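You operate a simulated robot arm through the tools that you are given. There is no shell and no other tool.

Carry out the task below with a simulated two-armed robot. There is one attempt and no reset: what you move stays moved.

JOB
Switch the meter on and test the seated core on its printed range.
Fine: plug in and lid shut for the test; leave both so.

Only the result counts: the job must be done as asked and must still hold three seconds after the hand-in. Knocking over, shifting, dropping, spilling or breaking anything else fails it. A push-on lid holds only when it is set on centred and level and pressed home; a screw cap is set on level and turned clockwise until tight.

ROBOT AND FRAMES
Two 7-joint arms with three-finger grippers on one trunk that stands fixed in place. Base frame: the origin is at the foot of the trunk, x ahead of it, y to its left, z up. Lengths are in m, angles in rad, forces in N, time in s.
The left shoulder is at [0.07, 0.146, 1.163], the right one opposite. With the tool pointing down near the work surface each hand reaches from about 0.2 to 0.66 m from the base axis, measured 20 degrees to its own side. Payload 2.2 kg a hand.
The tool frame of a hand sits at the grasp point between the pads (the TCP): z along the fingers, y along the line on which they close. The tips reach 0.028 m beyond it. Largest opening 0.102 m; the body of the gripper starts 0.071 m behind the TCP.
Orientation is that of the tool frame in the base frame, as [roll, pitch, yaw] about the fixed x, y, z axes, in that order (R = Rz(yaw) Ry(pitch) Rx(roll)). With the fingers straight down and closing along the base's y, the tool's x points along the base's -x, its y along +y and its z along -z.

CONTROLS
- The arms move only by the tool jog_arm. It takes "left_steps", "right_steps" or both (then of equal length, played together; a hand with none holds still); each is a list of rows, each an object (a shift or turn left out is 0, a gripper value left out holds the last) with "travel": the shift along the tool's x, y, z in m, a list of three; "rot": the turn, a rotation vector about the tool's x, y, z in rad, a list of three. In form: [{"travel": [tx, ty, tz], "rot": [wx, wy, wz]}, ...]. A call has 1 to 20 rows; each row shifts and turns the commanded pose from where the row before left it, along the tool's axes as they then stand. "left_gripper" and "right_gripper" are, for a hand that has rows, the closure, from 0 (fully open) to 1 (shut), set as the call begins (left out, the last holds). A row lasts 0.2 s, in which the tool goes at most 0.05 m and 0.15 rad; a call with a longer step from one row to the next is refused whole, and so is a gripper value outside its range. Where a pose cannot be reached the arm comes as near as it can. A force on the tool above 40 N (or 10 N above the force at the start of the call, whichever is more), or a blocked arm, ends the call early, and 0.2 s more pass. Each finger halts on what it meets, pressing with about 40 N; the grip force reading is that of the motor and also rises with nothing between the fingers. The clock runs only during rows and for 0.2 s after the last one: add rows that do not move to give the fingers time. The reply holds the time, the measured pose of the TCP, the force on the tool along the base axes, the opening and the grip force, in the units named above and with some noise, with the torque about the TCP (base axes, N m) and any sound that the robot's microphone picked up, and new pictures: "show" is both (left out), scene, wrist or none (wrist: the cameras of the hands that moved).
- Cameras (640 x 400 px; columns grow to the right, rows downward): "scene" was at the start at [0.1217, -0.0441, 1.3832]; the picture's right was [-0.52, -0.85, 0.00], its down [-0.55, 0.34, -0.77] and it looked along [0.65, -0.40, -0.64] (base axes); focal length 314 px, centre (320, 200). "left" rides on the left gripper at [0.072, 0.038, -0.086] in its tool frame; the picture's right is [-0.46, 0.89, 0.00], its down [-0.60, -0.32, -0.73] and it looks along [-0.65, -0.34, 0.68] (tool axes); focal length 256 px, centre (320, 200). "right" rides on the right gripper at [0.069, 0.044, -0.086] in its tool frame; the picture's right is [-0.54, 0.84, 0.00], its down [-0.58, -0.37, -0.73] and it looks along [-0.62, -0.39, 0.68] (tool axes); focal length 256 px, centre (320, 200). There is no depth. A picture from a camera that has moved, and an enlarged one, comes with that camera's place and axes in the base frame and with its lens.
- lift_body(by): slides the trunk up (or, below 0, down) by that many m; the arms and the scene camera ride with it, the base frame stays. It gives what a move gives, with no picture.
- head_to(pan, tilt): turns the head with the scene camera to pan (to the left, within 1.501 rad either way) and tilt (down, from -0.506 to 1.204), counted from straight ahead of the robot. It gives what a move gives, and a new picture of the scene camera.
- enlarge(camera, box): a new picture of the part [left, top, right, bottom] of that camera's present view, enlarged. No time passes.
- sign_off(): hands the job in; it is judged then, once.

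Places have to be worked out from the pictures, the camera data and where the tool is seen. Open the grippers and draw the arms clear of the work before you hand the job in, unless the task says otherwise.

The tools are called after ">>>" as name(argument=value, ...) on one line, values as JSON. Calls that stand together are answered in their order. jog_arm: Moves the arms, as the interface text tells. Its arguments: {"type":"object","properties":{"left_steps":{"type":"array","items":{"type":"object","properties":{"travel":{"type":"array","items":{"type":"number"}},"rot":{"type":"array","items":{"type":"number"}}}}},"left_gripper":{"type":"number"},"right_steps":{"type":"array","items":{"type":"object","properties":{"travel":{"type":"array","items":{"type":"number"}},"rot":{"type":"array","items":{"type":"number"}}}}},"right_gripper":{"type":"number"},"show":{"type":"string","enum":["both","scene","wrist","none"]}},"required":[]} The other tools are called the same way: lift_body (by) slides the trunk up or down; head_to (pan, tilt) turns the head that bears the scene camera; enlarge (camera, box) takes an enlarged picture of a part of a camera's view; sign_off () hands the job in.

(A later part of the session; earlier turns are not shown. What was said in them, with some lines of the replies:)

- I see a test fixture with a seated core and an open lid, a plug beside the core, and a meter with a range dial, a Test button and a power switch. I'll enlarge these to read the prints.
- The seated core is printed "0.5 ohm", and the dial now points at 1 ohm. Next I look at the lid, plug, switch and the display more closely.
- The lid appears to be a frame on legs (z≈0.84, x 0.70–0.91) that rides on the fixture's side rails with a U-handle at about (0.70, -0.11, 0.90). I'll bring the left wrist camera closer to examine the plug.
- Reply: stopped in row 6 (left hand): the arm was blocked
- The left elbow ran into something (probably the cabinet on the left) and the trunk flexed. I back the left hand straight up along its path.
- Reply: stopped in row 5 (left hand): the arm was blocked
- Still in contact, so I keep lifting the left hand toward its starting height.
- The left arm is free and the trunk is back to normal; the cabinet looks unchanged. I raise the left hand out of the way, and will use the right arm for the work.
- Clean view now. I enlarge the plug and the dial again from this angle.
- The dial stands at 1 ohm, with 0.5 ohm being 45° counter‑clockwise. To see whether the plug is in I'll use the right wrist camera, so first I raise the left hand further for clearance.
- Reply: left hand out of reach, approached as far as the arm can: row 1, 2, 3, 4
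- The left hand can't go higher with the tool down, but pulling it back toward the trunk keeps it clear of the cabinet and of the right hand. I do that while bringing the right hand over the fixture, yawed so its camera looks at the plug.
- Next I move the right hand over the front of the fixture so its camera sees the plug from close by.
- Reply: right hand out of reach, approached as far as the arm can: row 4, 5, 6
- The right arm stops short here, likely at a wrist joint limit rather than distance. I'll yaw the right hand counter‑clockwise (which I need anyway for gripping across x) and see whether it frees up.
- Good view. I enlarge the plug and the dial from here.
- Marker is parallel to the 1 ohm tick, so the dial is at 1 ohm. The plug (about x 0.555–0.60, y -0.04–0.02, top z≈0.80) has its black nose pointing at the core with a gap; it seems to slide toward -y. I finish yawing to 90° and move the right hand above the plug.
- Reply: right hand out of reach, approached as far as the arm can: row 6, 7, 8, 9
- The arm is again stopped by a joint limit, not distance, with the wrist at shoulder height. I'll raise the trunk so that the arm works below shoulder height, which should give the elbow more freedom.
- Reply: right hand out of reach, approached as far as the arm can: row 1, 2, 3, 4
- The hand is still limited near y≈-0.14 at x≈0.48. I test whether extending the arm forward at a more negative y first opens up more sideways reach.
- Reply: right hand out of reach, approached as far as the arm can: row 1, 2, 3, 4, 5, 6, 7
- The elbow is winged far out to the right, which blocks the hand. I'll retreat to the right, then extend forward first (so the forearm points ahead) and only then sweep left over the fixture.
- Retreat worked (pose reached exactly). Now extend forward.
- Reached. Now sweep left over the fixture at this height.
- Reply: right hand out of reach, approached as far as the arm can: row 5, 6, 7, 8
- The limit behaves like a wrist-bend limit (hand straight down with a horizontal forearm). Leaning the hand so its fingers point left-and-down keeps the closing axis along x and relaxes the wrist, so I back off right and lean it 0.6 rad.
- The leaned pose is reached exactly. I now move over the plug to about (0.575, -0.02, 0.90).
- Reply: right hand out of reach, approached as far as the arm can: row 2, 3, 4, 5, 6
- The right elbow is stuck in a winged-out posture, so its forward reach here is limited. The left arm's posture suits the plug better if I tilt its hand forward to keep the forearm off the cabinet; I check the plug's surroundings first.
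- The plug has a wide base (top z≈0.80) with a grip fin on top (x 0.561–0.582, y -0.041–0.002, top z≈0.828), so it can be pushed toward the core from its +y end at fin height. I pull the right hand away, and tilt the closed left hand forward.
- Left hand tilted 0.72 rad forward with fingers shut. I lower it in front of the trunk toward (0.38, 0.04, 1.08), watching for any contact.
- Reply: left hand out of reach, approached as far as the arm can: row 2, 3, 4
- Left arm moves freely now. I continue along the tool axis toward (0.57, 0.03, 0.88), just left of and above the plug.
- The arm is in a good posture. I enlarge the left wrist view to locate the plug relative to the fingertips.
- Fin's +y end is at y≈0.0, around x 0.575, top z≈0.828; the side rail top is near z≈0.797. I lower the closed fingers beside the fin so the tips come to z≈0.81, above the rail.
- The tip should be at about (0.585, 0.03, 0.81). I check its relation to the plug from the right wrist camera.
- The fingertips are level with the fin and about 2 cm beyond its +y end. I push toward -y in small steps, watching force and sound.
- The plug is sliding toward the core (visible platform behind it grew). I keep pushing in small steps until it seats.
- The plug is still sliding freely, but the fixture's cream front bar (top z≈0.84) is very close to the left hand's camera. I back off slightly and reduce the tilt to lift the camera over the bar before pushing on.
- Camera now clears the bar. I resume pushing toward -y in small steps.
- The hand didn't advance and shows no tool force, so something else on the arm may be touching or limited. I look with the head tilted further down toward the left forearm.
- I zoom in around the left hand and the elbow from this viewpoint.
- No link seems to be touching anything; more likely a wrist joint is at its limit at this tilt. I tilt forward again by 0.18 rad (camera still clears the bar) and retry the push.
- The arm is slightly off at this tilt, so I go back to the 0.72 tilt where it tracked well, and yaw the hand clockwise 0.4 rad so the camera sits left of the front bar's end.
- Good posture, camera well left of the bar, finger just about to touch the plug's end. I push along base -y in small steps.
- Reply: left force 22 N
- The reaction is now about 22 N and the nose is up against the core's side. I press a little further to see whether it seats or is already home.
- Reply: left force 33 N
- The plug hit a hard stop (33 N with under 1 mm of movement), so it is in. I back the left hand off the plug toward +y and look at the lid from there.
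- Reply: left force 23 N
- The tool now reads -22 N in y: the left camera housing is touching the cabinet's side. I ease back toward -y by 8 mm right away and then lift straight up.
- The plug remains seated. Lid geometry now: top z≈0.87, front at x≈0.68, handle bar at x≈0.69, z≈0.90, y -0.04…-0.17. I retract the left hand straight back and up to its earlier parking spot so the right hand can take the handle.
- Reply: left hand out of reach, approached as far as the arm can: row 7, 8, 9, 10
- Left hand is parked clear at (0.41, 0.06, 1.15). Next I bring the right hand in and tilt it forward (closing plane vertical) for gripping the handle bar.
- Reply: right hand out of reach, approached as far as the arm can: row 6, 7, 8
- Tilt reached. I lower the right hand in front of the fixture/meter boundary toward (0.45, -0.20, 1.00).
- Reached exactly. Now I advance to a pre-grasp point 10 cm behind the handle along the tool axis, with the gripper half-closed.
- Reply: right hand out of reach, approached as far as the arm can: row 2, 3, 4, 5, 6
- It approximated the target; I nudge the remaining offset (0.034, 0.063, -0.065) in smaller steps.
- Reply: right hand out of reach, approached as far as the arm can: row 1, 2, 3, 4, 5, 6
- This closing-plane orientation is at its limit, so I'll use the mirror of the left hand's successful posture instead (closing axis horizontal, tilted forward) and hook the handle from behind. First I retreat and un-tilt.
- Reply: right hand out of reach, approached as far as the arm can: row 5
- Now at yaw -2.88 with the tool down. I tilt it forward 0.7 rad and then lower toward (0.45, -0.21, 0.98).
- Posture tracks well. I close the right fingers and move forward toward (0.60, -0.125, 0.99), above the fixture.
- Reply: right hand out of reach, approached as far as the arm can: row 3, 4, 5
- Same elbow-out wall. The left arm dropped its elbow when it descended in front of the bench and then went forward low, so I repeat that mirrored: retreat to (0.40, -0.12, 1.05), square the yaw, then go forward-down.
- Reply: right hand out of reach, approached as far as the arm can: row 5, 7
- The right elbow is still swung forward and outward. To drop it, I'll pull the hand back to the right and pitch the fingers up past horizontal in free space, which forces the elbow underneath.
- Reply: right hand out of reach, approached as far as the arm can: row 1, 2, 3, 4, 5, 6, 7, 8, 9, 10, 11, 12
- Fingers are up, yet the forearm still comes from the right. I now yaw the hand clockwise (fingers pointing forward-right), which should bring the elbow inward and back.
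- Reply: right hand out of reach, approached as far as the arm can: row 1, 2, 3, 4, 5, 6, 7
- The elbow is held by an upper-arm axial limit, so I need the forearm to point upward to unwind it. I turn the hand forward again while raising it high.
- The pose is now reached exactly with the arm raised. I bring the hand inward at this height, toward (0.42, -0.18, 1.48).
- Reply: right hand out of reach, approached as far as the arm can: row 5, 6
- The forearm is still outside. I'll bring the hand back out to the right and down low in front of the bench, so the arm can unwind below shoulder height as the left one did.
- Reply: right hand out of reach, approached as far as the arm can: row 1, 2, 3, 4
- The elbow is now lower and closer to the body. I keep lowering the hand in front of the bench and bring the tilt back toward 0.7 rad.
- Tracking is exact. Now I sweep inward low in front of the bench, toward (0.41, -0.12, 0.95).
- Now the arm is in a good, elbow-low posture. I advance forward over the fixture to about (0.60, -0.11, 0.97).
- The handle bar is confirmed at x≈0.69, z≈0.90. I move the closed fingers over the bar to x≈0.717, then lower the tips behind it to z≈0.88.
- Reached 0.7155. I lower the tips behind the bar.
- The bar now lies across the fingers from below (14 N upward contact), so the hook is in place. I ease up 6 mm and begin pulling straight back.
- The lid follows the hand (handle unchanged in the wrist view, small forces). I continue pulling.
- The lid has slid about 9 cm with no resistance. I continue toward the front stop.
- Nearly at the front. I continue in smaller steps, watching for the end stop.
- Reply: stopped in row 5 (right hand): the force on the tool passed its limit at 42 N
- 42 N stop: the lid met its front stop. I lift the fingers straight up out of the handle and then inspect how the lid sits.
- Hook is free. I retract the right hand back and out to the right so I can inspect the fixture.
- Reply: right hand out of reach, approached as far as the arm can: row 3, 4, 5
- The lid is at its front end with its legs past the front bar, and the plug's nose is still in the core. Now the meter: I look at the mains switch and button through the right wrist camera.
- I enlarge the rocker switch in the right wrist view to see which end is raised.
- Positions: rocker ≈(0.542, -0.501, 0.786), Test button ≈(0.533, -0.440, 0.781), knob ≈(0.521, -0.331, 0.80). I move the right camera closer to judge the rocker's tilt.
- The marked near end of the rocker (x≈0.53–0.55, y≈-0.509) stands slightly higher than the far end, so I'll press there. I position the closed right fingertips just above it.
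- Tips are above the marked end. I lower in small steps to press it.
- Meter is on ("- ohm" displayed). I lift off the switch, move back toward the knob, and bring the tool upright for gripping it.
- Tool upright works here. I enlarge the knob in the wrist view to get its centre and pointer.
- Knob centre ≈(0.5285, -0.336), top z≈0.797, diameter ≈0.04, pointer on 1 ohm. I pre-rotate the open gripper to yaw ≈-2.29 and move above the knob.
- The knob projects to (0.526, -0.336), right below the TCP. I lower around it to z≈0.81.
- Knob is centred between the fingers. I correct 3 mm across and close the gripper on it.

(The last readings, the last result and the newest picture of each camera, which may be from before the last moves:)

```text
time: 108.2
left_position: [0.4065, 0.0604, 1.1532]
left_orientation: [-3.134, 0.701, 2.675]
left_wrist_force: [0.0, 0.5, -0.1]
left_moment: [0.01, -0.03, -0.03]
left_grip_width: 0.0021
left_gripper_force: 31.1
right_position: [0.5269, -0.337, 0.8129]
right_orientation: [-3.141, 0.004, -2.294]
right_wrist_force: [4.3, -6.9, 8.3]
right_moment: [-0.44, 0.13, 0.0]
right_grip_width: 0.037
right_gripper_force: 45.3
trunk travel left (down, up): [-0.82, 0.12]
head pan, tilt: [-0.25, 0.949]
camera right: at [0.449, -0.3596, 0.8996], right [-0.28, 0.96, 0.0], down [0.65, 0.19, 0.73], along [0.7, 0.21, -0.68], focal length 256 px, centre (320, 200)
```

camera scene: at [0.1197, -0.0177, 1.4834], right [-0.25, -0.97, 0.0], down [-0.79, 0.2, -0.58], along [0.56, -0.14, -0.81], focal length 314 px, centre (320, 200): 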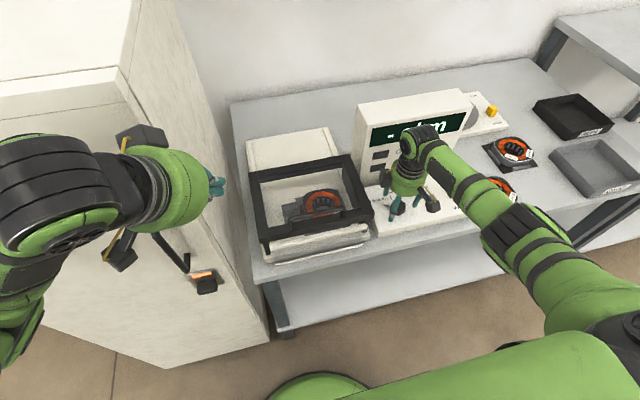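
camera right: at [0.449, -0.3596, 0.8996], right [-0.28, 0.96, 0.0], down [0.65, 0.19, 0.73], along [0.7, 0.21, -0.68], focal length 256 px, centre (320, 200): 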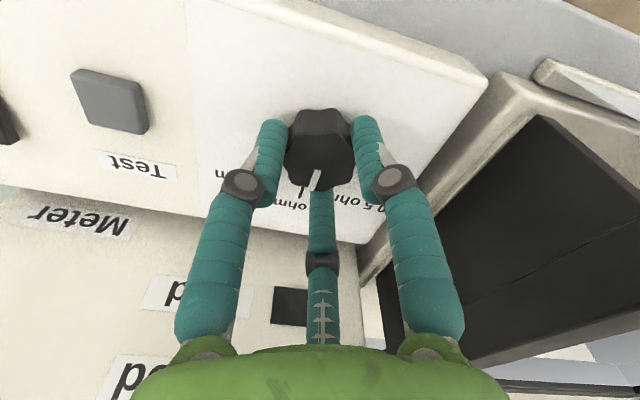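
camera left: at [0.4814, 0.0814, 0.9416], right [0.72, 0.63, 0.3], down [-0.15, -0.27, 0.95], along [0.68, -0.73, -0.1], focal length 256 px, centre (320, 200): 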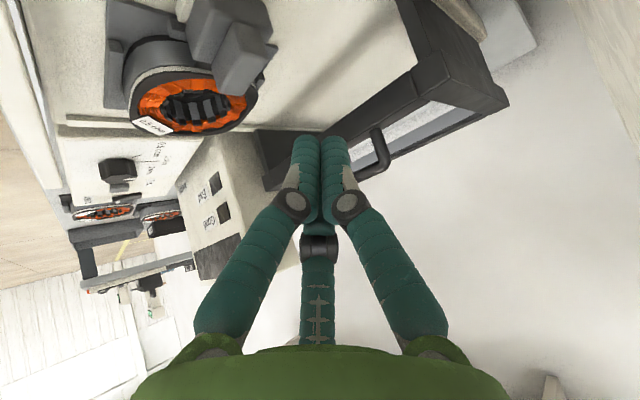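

Gripped at 37 mm. I rotate counter‑clockwise (seen from above) by 45°.

>>> jog_arm(right_steps=[{"rot": [0, 0, -0.098]}, {"rot": [0, 0, -0.098]}, {"rot": [0, 0, -0.098]}, {"rot": [0, 0, -0.098]}, {"rot": [0, 0, -0.098]}, {"rot": [0, 0, -0.098]}, {"rot": [0, 0, -0.098]}, {"rot": [0, 0, -0.098]}, {}], show="both")

>>> enlarge(camera="right", box=[240, 90, 400, 220])

```text
time: 110.2
left_position: [0.4083, 0.0606, 1.154]
left_orientation: [-3.134, 0.702, 2.678]
left_wrist_force: [-0.3, 1.0, -0.6]
left_moment: [-0.01, 0.0, -0.03]
left_grip_width: 0.002
left_gripper_force: 31.3
right_position: [0.5271, -0.3368, 0.8131]
right_orientation: [-3.137, 0.001, -1.508]
right_wrist_force: [9.4, -8.4, 18.1]
right_moment: [-0.07, -0.36, 0.03]
right_grip_width: 0.0372
right_gripper_force: 45.6
trunk travel left (down, up): [-0.82, 0.12]
head pan, tilt: [-0.25, 0.949]
camera scene: at [0.1186, -0.0179, 1.4835], right [-0.25, -0.97, 0.0], down [-0.79, 0.2, -0.58], along [0.56, -0.14, -0.81], focal length 314 px, centre (320, 200)
camera right: at [0.4879, -0.4083, 0.8995], right [-0.88, 0.48, 0.0], down [0.32, 0.6, 0.73], along [0.35, 0.64, -0.68], focal length 256 px, centre (320, 200)
```

scene: 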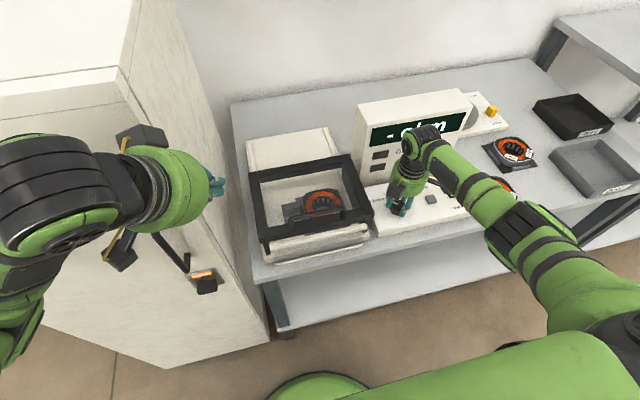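
right: 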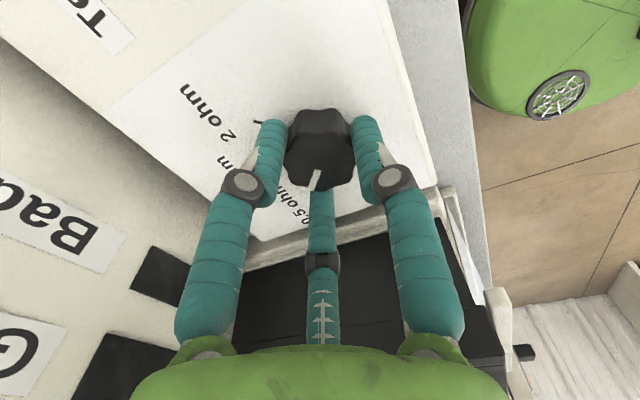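

```text
3.08 times, centred on (320, 155) of right
camera zoom: at [0.4879, -0.4083, 0.8995], right [-0.88, 0.48, 0.0], down [0.32, 0.6, 0.73], along [0.35, 0.64, -0.68], focal length 788 px, centre (320, 338)
```

zoom: 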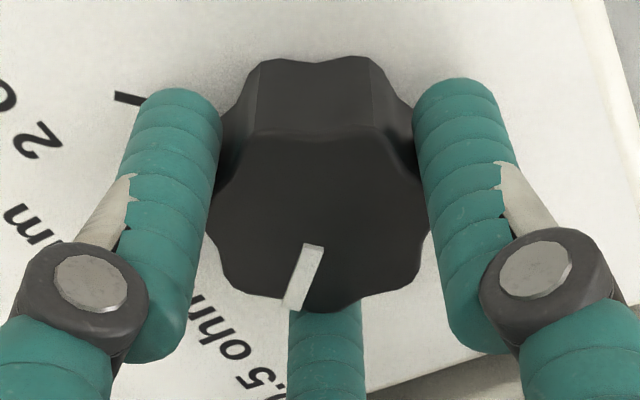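

The knob turned with the hand. I open the gripper and lift off.

>>> jog_arm(right_steps=[{}, {}, {}, {"travel": [0, 0, -0.02]}, {"travel": [0, 0, -0.03]}, {"travel": [0, 0, -0.04]}, {"travel": [0, 0, -0.04]}, {}], right_gripper=0.2, show="both")

>>> enlarge(camera="right", box=[240, 30, 400, 130])

```text
time: 112.0
left_position: [0.4094, 0.0612, 1.1528]
left_orientation: [-3.133, 0.701, 2.678]
left_wrist_force: [0.0, -0.4, 1.7]
left_moment: [-0.01, 0.0, -0.05]
left_grip_width: 0.0021
left_gripper_force: 31.2
right_position: [0.5262, -0.3362, 0.942]
right_orientation: [3.14, 0.002, -1.509]
right_wrist_force: [0.7, 1.1, -0.3]
right_moment: [0.0, -0.01, 0.01]
right_grip_width: 0.0817
right_gripper_force: 0.1
trunk travel left (down, up): [-0.82, 0.12]
head pan, tilt: [-0.25, 0.949]
camera scene: at [0.12, -0.0179, 1.4833], right [-0.25, -0.97, 0.0], down [-0.79, 0.2, -0.58], along [0.56, -0.14, -0.81], focal length 314 px, centre (320, 200)
camera right: at [0.4877, -0.4073, 1.0288], right [-0.88, 0.48, 0.0], down [0.33, 0.6, 0.73], along [0.35, 0.64, -0.68], focal length 256 px, centre (320, 200)
```

scene: 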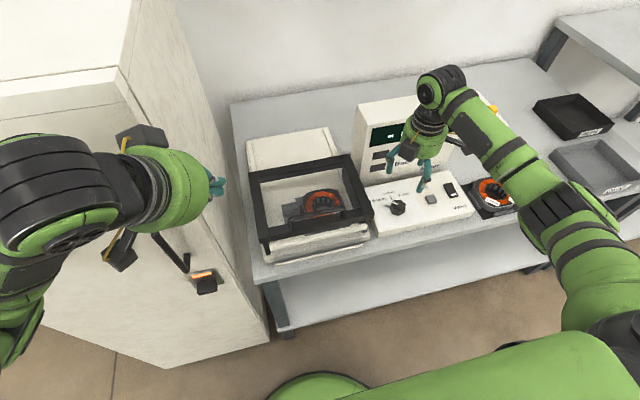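
right: 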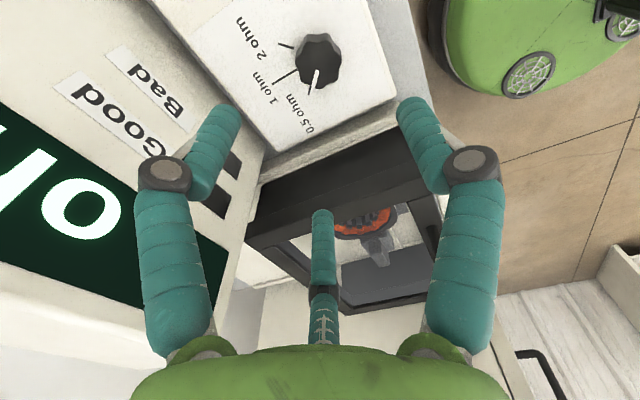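

```text
4.00 times, centred on (320, 80) of right
camera zoom: at [0.4877, -0.4073, 1.0288], right [-0.88, 0.48, 0.0], down [0.33, 0.6, 0.73], along [0.35, 0.64, -0.68], focal length 1024 px, centre (320, 680)
```

zoom: 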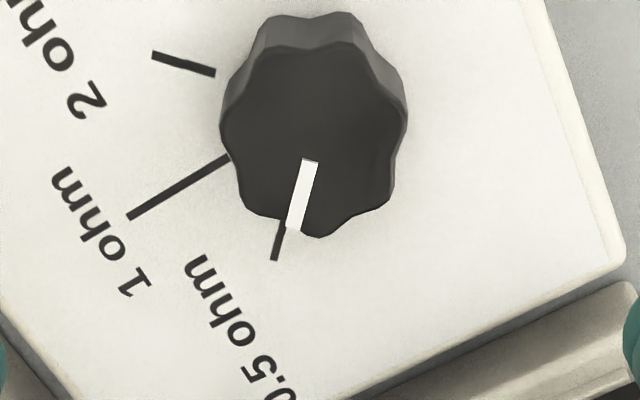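

The pointer is aligned with the 0.5 ohm tick. Now I close the fingers and move above the Test button at (0.531, -0.4385).

>>> jog_arm(right_steps=[{"travel": [0.0256, 0.0004, 0.0]}, {"travel": [0.0256, 0.0004, 0.012]}, {"travel": [0.0256, 0.0004, 0.04]}, {"travel": [0.0256, 0.0004, 0.04]}, {}], right_gripper=1, show="both")

>>> enlarge(camera="scene", box=[380, 150, 476, 210])

```text
time: 113.2
left_position: [0.4074, 0.0602, 1.154]
left_orientation: [-3.132, 0.702, 2.678]
left_wrist_force: [0.1, -0.4, 0.3]
left_moment: [0.01, -0.02, 0.02]
left_grip_width: 0.002
left_gripper_force: 31.3
right_position: [0.5329, -0.4384, 0.8482]
right_orientation: [-3.142, 0.0, -1.509]
right_wrist_force: [0.3, 0.7, 0.8]
right_moment: [0.0, -0.01, 0.02]
right_grip_width: 0.002
right_gripper_force: 31.3
trunk travel left (down, up): [-0.82, 0.12]
head pan, tilt: [-0.25, 0.949]
camera scene: at [0.1191, -0.0173, 1.4834], right [-0.25, -0.97, 0.0], down [-0.79, 0.2, -0.58], along [0.56, -0.14, -0.81], focal length 314 px, centre (320, 200)
camera right: at [0.4936, -0.5093, 0.9358], right [-0.88, 0.48, 0.0], down [0.33, 0.6, 0.73], along [0.35, 0.64, -0.68], focal length 256 px, centre (320, 200)
```

scene: 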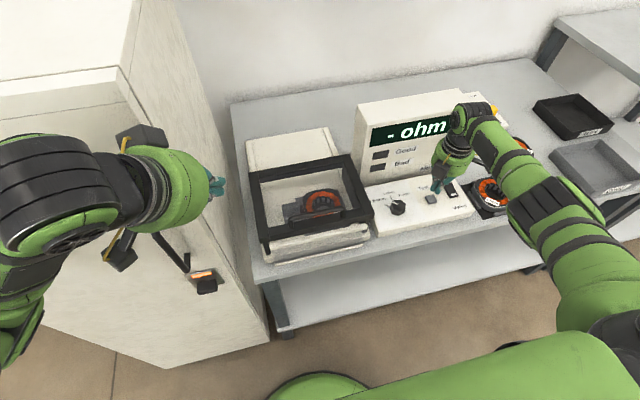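
right: 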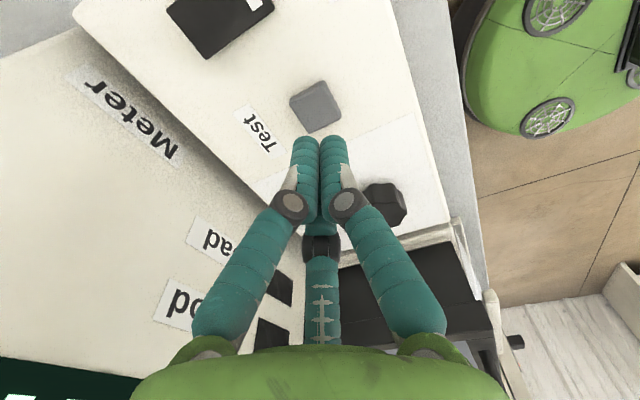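

```text
6.67 times, centred on (428, 180) of scene
camera zoom: at [0.1191, -0.0173, 1.4834], right [-0.25, -0.97, 0.0], down [-0.79, 0.2, -0.58], along [0.56, -0.14, -0.81], focal length 2093 px, centre (-400, 333)
```

zoom: 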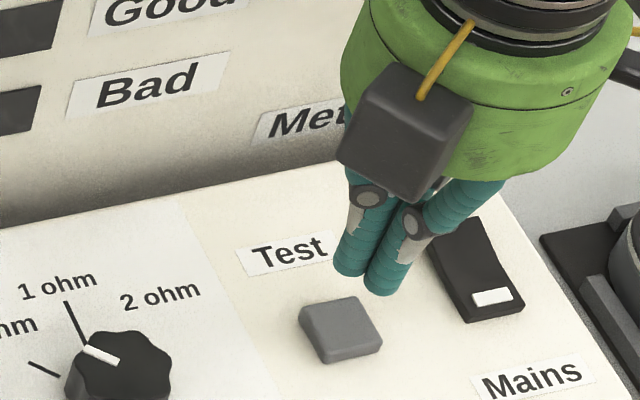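

The wrist view puts the button at (0.533, -0.441). I shift 2 mm and press down in small steps.

>>> jog_arm(right_steps=[{"travel": [0.0025, 0, 0.015]}, {"travel": [0, 0, 0.015]}, {"travel": [0, 0, 0.004]}, {"travel": [0, 0, 0.003]}, {"travel": [0, 0, 0.003]}, {"travel": [0, 0, 0.002]}, {}], show="scene")

>>> enlarge(camera="scene", box=[340, 90, 500, 190])

```text
time: 114.8
left_position: [0.4083, 0.0615, 1.1534]
left_orientation: [-3.133, 0.702, 2.676]
left_wrist_force: [-0.3, -0.1, -0.3]
left_moment: [-0.05, 0.0, -0.02]
left_grip_width: 0.002
left_gripper_force: 31.4
right_position: [0.5312, -0.4423, 0.8079]
right_orientation: [-3.141, 0.002, -1.51]
right_wrist_force: [0.9, 0.0, 0.8]
right_moment: [0.02, -0.02, -0.01]
right_grip_width: 0.0019
right_gripper_force: 31.8
trunk travel left (down, up): [-0.82, 0.12]
head pan, tilt: [-0.25, 0.949]
camera scene: at [0.1195, -0.0176, 1.4834], right [-0.25, -0.97, 0.0], down [-0.79, 0.2, -0.58], along [0.56, -0.14, -0.81], focal length 314 px, centre (320, 200)
```

scene: 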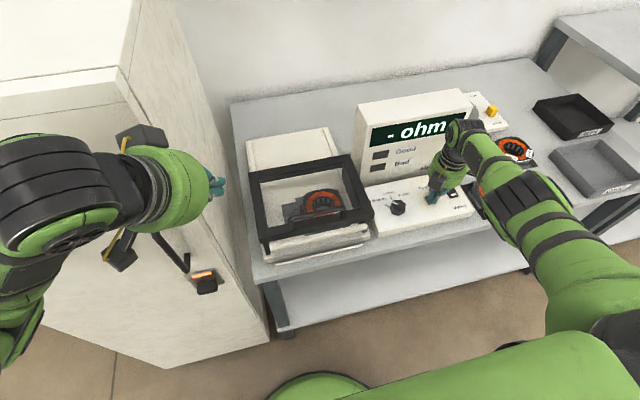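

```text
4.00 times, centred on (420, 140) of scene
camera zoom: at [0.1195, -0.0176, 1.4834], right [-0.25, -0.97, 0.0], down [-0.79, 0.2, -0.58], along [0.56, -0.14, -0.81], focal length 1256 px, centre (-80, 440)
```

zoom: 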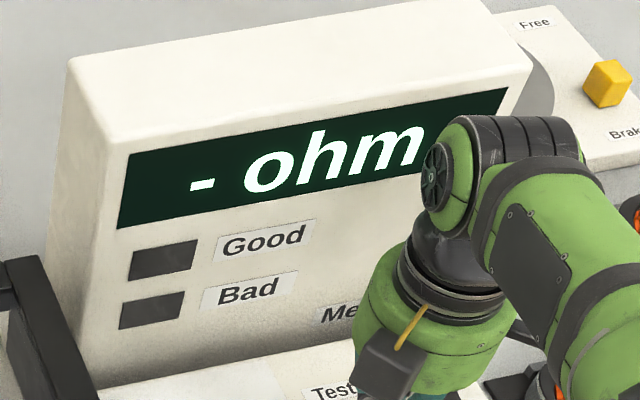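

Not touching yet (0.8 N). I continue down a few more millimetres.

>>> jog_arm(right_steps=[{"travel": [0, 0, 0.002]}, {"travel": [0, 0, 0.002]}, {"travel": [0, 0, 0.002]}, {}], show="scene")

>>> enlarge(camera="scene", box=[340, 90, 500, 190])

```text
time: 115.8
left_position: [0.4071, 0.062, 1.1525]
left_orientation: [-3.133, 0.703, 2.677]
left_wrist_force: [0.7, -0.8, -0.5]
left_moment: [0.03, -0.02, -0.02]
left_grip_width: 0.0019
left_gripper_force: 31.3
right_position: [0.5304, -0.4403, 0.804]
right_orientation: [-3.137, -0.001, -1.51]
right_wrist_force: [1.0, -2.7, 11.2]
right_moment: [-0.09, -0.05, -0.03]
right_grip_width: 0.0061
right_gripper_force: 31.4
trunk travel left (down, up): [-0.82, 0.12]
head pan, tilt: [-0.25, 0.949]
heard: click
camera scene: at [0.1178, -0.0169, 1.4837], right [-0.25, -0.97, 0.0], down [-0.79, 0.2, -0.58], along [0.57, -0.14, -0.81], focal length 314 px, centre (320, 200)
```

scene: 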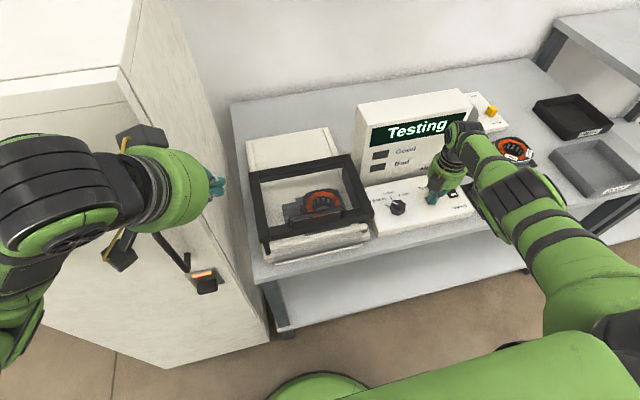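

```text
4.00 times, centred on (420, 140) of scene
camera zoom: at [0.1178, -0.0169, 1.4837], right [-0.25, -0.97, 0.0], down [-0.79, 0.2, -0.58], along [0.57, -0.14, -0.81], focal length 1256 px, centre (-80, 440)
```

zoom: 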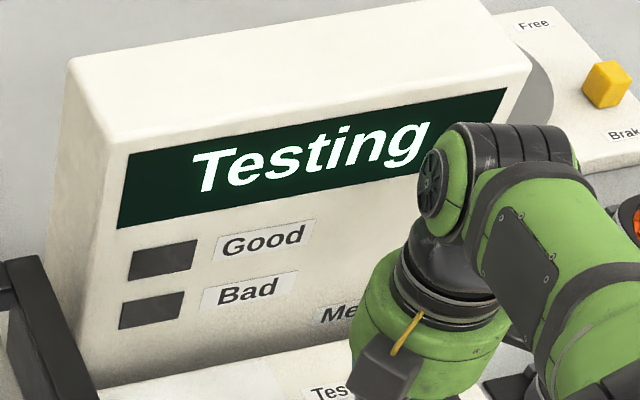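

The click was heard and the display shows "Testing". I lift off the button and wait for the result.

>>> jog_arm(right_steps=[{"travel": [0, 0, -0.02]}, {"travel": [0, 0, -0.04]}, {"travel": [0, 0, -0.04]}, {}, {}, {}, {}, {}, {}, {}, {}, {}], show="scene")

>>> enlarge(camera="scene", box=[340, 90, 500, 190])

```text
time: 118.4
left_position: [0.4075, 0.0624, 1.1536]
left_orientation: [-3.134, 0.702, 2.676]
left_wrist_force: [0.1, 0.9, 0.4]
left_moment: [-0.04, 0.02, -0.01]
left_grip_width: 0.0021
left_gripper_force: 31.3
right_position: [0.5307, -0.439, 0.9018]
right_orientation: [3.141, 0.003, -1.508]
right_wrist_force: [0.5, -1.1, 1.1]
right_moment: [0.01, 0.0, -0.01]
right_grip_width: 0.002
right_gripper_force: 31.2
trunk travel left (down, up): [-0.82, 0.12]
head pan, tilt: [-0.25, 0.949]
camera scene: at [0.1197, -0.0177, 1.4834], right [-0.25, -0.97, 0.0], down [-0.79, 0.2, -0.58], along [0.56, -0.14, -0.81], focal length 314 px, centre (320, 200)
```

scene: 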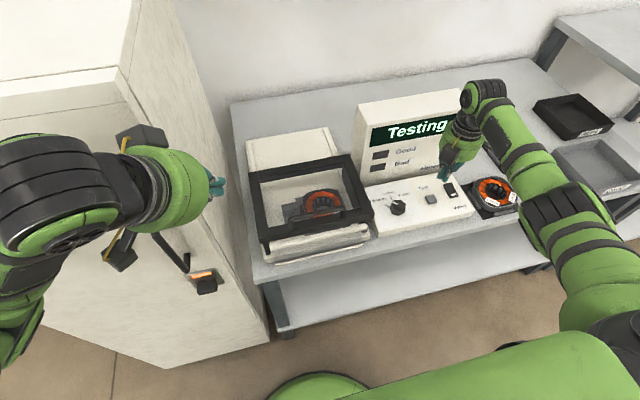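

```text
4.00 times, centred on (420, 140) of scene
camera zoom: at [0.1197, -0.0177, 1.4834], right [-0.25, -0.97, 0.0], down [-0.79, 0.2, -0.58], along [0.56, -0.14, -0.81], focal length 1256 px, centre (-80, 440)
```

zoom: 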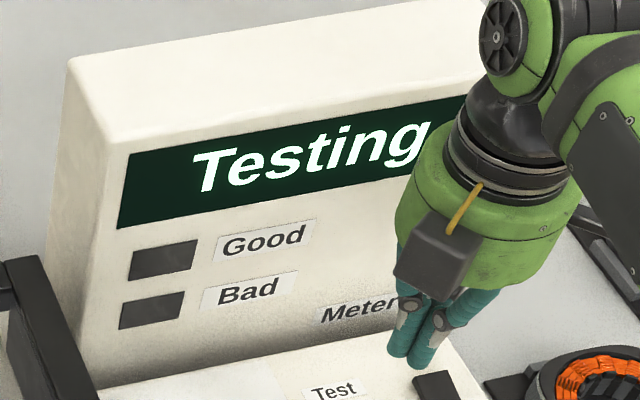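

Still "Testing". I wait and meanwhile draw the right hand back and up from the bench, opening its gripper.

>>> jog_arm(right_steps=[{"travel": [0, 0, -0.04]}, {"travel": [0, 0, -0.04]}, {"travel": [0.0, 0.03, -0.02]}, {"travel": [0.0, 0.03, -0.01]}, {"travel": [0.0, 0.03, 0]}, {"travel": [0.0, 0.03, 0]}, {}, {}, {}, {}, {}, {}, {}, {}, {}, {}], right_gripper=0, show="scene")

>>> enlarge(camera="scene", box=[340, 90, 500, 190])

```text
time: 121.8
left_position: [0.4076, 0.0601, 1.1524]
left_orientation: [-3.133, 0.702, 2.678]
left_wrist_force: [-0.7, -0.5, 0.3]
left_moment: [0.01, -0.05, -0.03]
left_grip_width: 0.002
left_gripper_force: 31.4
right_position: [0.4105, -0.4492, 1.0107]
right_orientation: [3.141, 0.001, -1.508]
right_wrist_force: [0.3, -0.3, 1.1]
right_moment: [-0.01, -0.02, 0.0]
right_grip_width: 0.1019
right_gripper_force: 0.1
trunk travel left (down, up): [-0.82, 0.12]
head pan, tilt: [-0.25, 0.949]
camera scene: at [0.1197, -0.0177, 1.4834], right [-0.25, -0.97, 0.0], down [-0.79, 0.2, -0.58], along [0.56, -0.14, -0.81], focal length 314 px, centre (320, 200)
```

scene: 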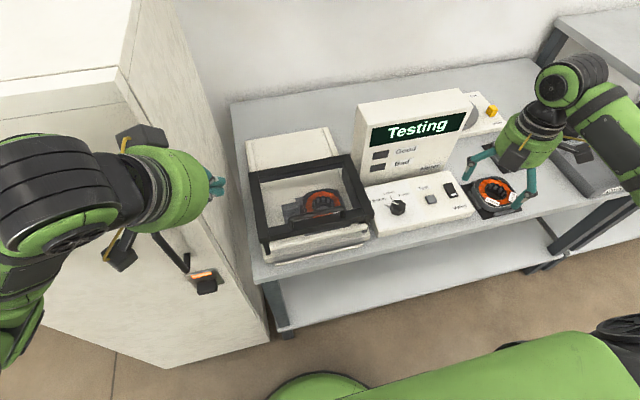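

```text
4.00 times, centred on (420, 140) of scene
camera zoom: at [0.1197, -0.0177, 1.4834], right [-0.25, -0.97, 0.0], down [-0.79, 0.2, -0.58], along [0.56, -0.14, -0.81], focal length 1256 px, centre (-80, 440)
```

zoom: 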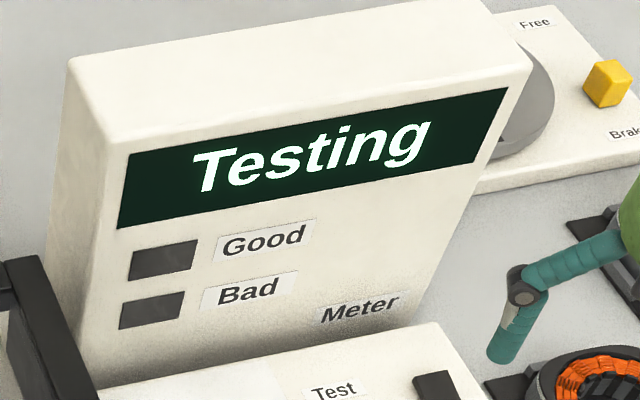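

Still testing. I keep waiting, meanwhile shifting the left hand slightly away from the cabinet and opening its gripper.

>>> jog_arm(left_steps=[{"travel": [0, -0.02, 0]}, {"travel": [0, -0.02, 0]}, {"travel": [0, -0.02, 0]}, {}, {}, {}, {}, {}, {}, {}, {}, {}, {}, {}, {}], show="scene")

>>> enlarge(camera="scene", box=[340, 90, 500, 190])

```text
time: 125.0
left_position: [0.3805, 0.0065, 1.1518]
left_orientation: [-3.133, 0.701, 2.676]
left_wrist_force: [0.1, 0.7, -0.1]
left_moment: [-0.02, -0.01, -0.01]
left_grip_width: 0.0022
left_gripper_force: 31.6
right_position: [0.4102, -0.449, 1.0116]
right_orientation: [3.142, 0.001, -1.51]
right_wrist_force: [-0.5, -0.3, 0.2]
right_moment: [-0.04, 0.02, -0.02]
right_grip_width: 0.1018
right_gripper_force: 0.0
trunk travel left (down, up): [-0.82, 0.12]
head pan, tilt: [-0.25, 0.949]
camera scene: at [0.1197, -0.0177, 1.4834], right [-0.25, -0.97, 0.0], down [-0.79, 0.2, -0.58], along [0.56, -0.14, -0.81], focal length 314 px, centre (320, 200)
```

scene: 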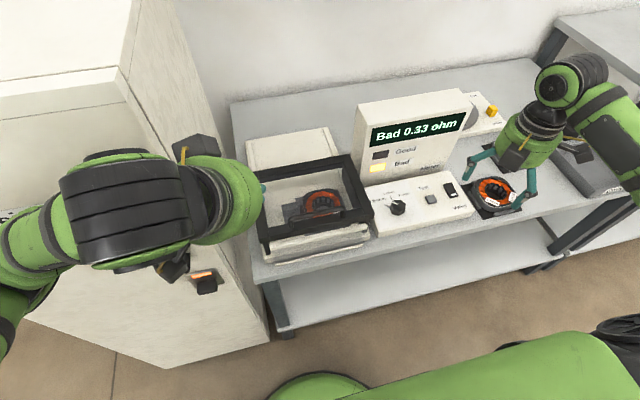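

```text
4.00 times, centred on (420, 140) of scene
camera zoom: at [0.1197, -0.0177, 1.4834], right [-0.25, -0.97, 0.0], down [-0.79, 0.2, -0.58], along [0.56, -0.14, -0.81], focal length 1256 px, centre (-80, 440)
```

zoom: 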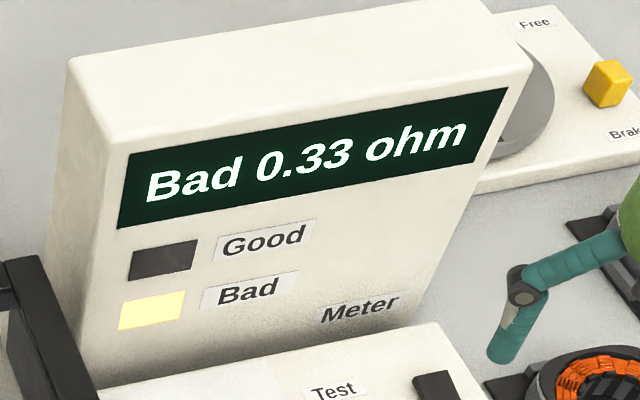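

The test finished: "Bad 0.33 ohm" with the Bad lamp lit, on the 0.5 ohm range with plug in and lid shut. I open the left gripper and check everything one last time.

>>> jog_arm(left_steps=[{}, {}, {}, {}], left_gripper=0.3, show="scene")

>>> enlarge(camera="scene", box=[240, 140, 400, 270])

>>> enlarge(camera="scene", box=[360, 160, 488, 240])

```text
time: 126.0
left_position: [0.3819, 0.0085, 1.1519]
left_orientation: [-3.132, 0.702, 2.678]
left_wrist_force: [-0.4, -0.8, -0.4]
left_moment: [-0.04, 0.0, -0.03]
left_grip_width: 0.0714
left_gripper_force: 0.0
right_position: [0.4106, -0.4486, 1.0118]
right_orientation: [3.141, 0.003, -1.51]
right_wrist_force: [0.0, 0.0, 0.7]
right_moment: [0.0, 0.01, 0.01]
right_grip_width: 0.1018
right_gripper_force: 0.0
trunk travel left (down, up): [-0.82, 0.12]
head pan, tilt: [-0.25, 0.949]
camera scene: at [0.1197, -0.0177, 1.4834], right [-0.25, -0.97, 0.0], down [-0.79, 0.2, -0.58], along [0.56, -0.14, -0.81], focal length 314 px, centre (320, 200)
```

scene: 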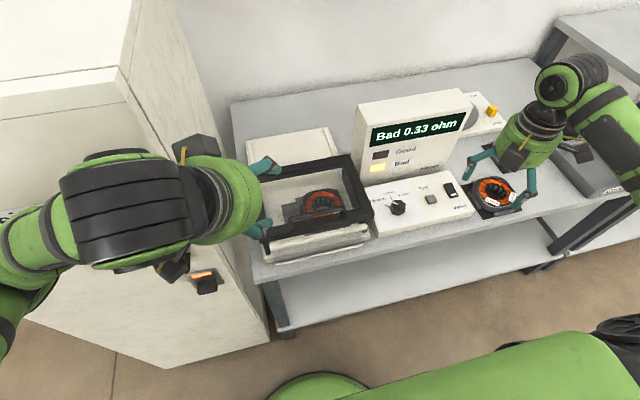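

```text
3.08 times, centred on (320, 205) of scene
camera zoom: at [0.1197, -0.0177, 1.4834], right [-0.25, -0.97, 0.0], down [-0.79, 0.2, -0.58], along [0.56, -0.14, -0.81], focal length 966 px, centre (320, 185)
```

zoom: 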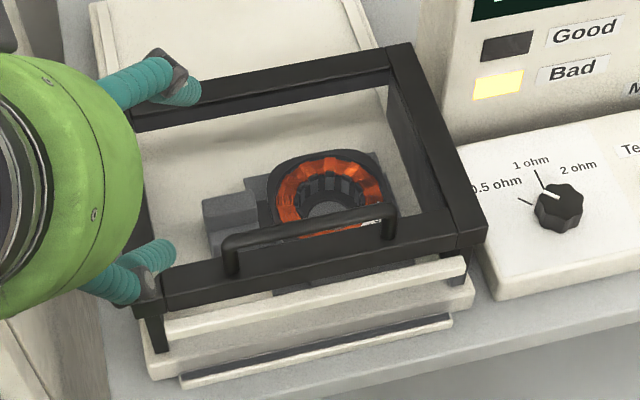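

```text
5.00 times, centred on (424, 200) of scene
camera zoom: at [0.1197, -0.0177, 1.4834], right [-0.25, -0.97, 0.0], down [-0.79, 0.2, -0.58], along [0.56, -0.14, -0.81], focal length 1570 px, centre (-200, 200)
```

zoom: 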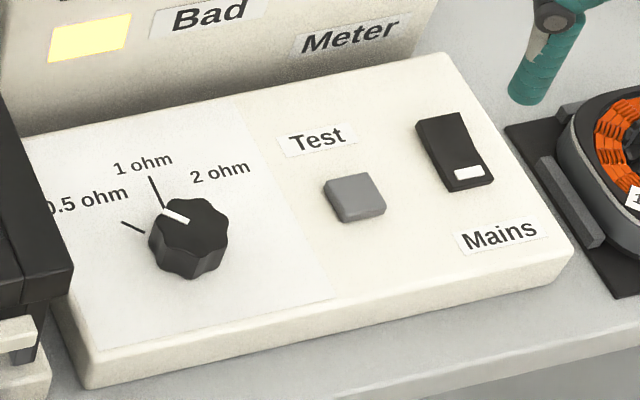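

Everything stands as asked: meter on, dial on 0.5 ohm, test done with the result displayed, plug in, lid shut, and both hands open and clear of the work. I hand in the job.

>>> sign_off()

```text
The job is handed in.
```

I switched the meter on and tested the seated core on its printed 0.5 ohm range. The meter read "Bad 0.33 ohm" and the Bad lamp lit. The job is handed in; I haven't seen how it was judged.

- **Dial:** it was on 1 ohm, so I turned it to 0.5 ohm to match the label on the core.
- **Plug and lid:** both were open at the start. I pushed the plug in until it stopped against the core and slid the lid forward to its stop before testing. Both were left that way.
- **Contact with the cabinet:** the left arm touched the Reject cabinet beside the bench twice. Early on it pressed hard enough to tilt the robot's trunk briefly. Later its camera housing pushed on the cabinet's side at about 22 N. The cabinet looked unmoved in the pictures each time.

Both grippers are open, and the arms are drawn back above the front of the bench.
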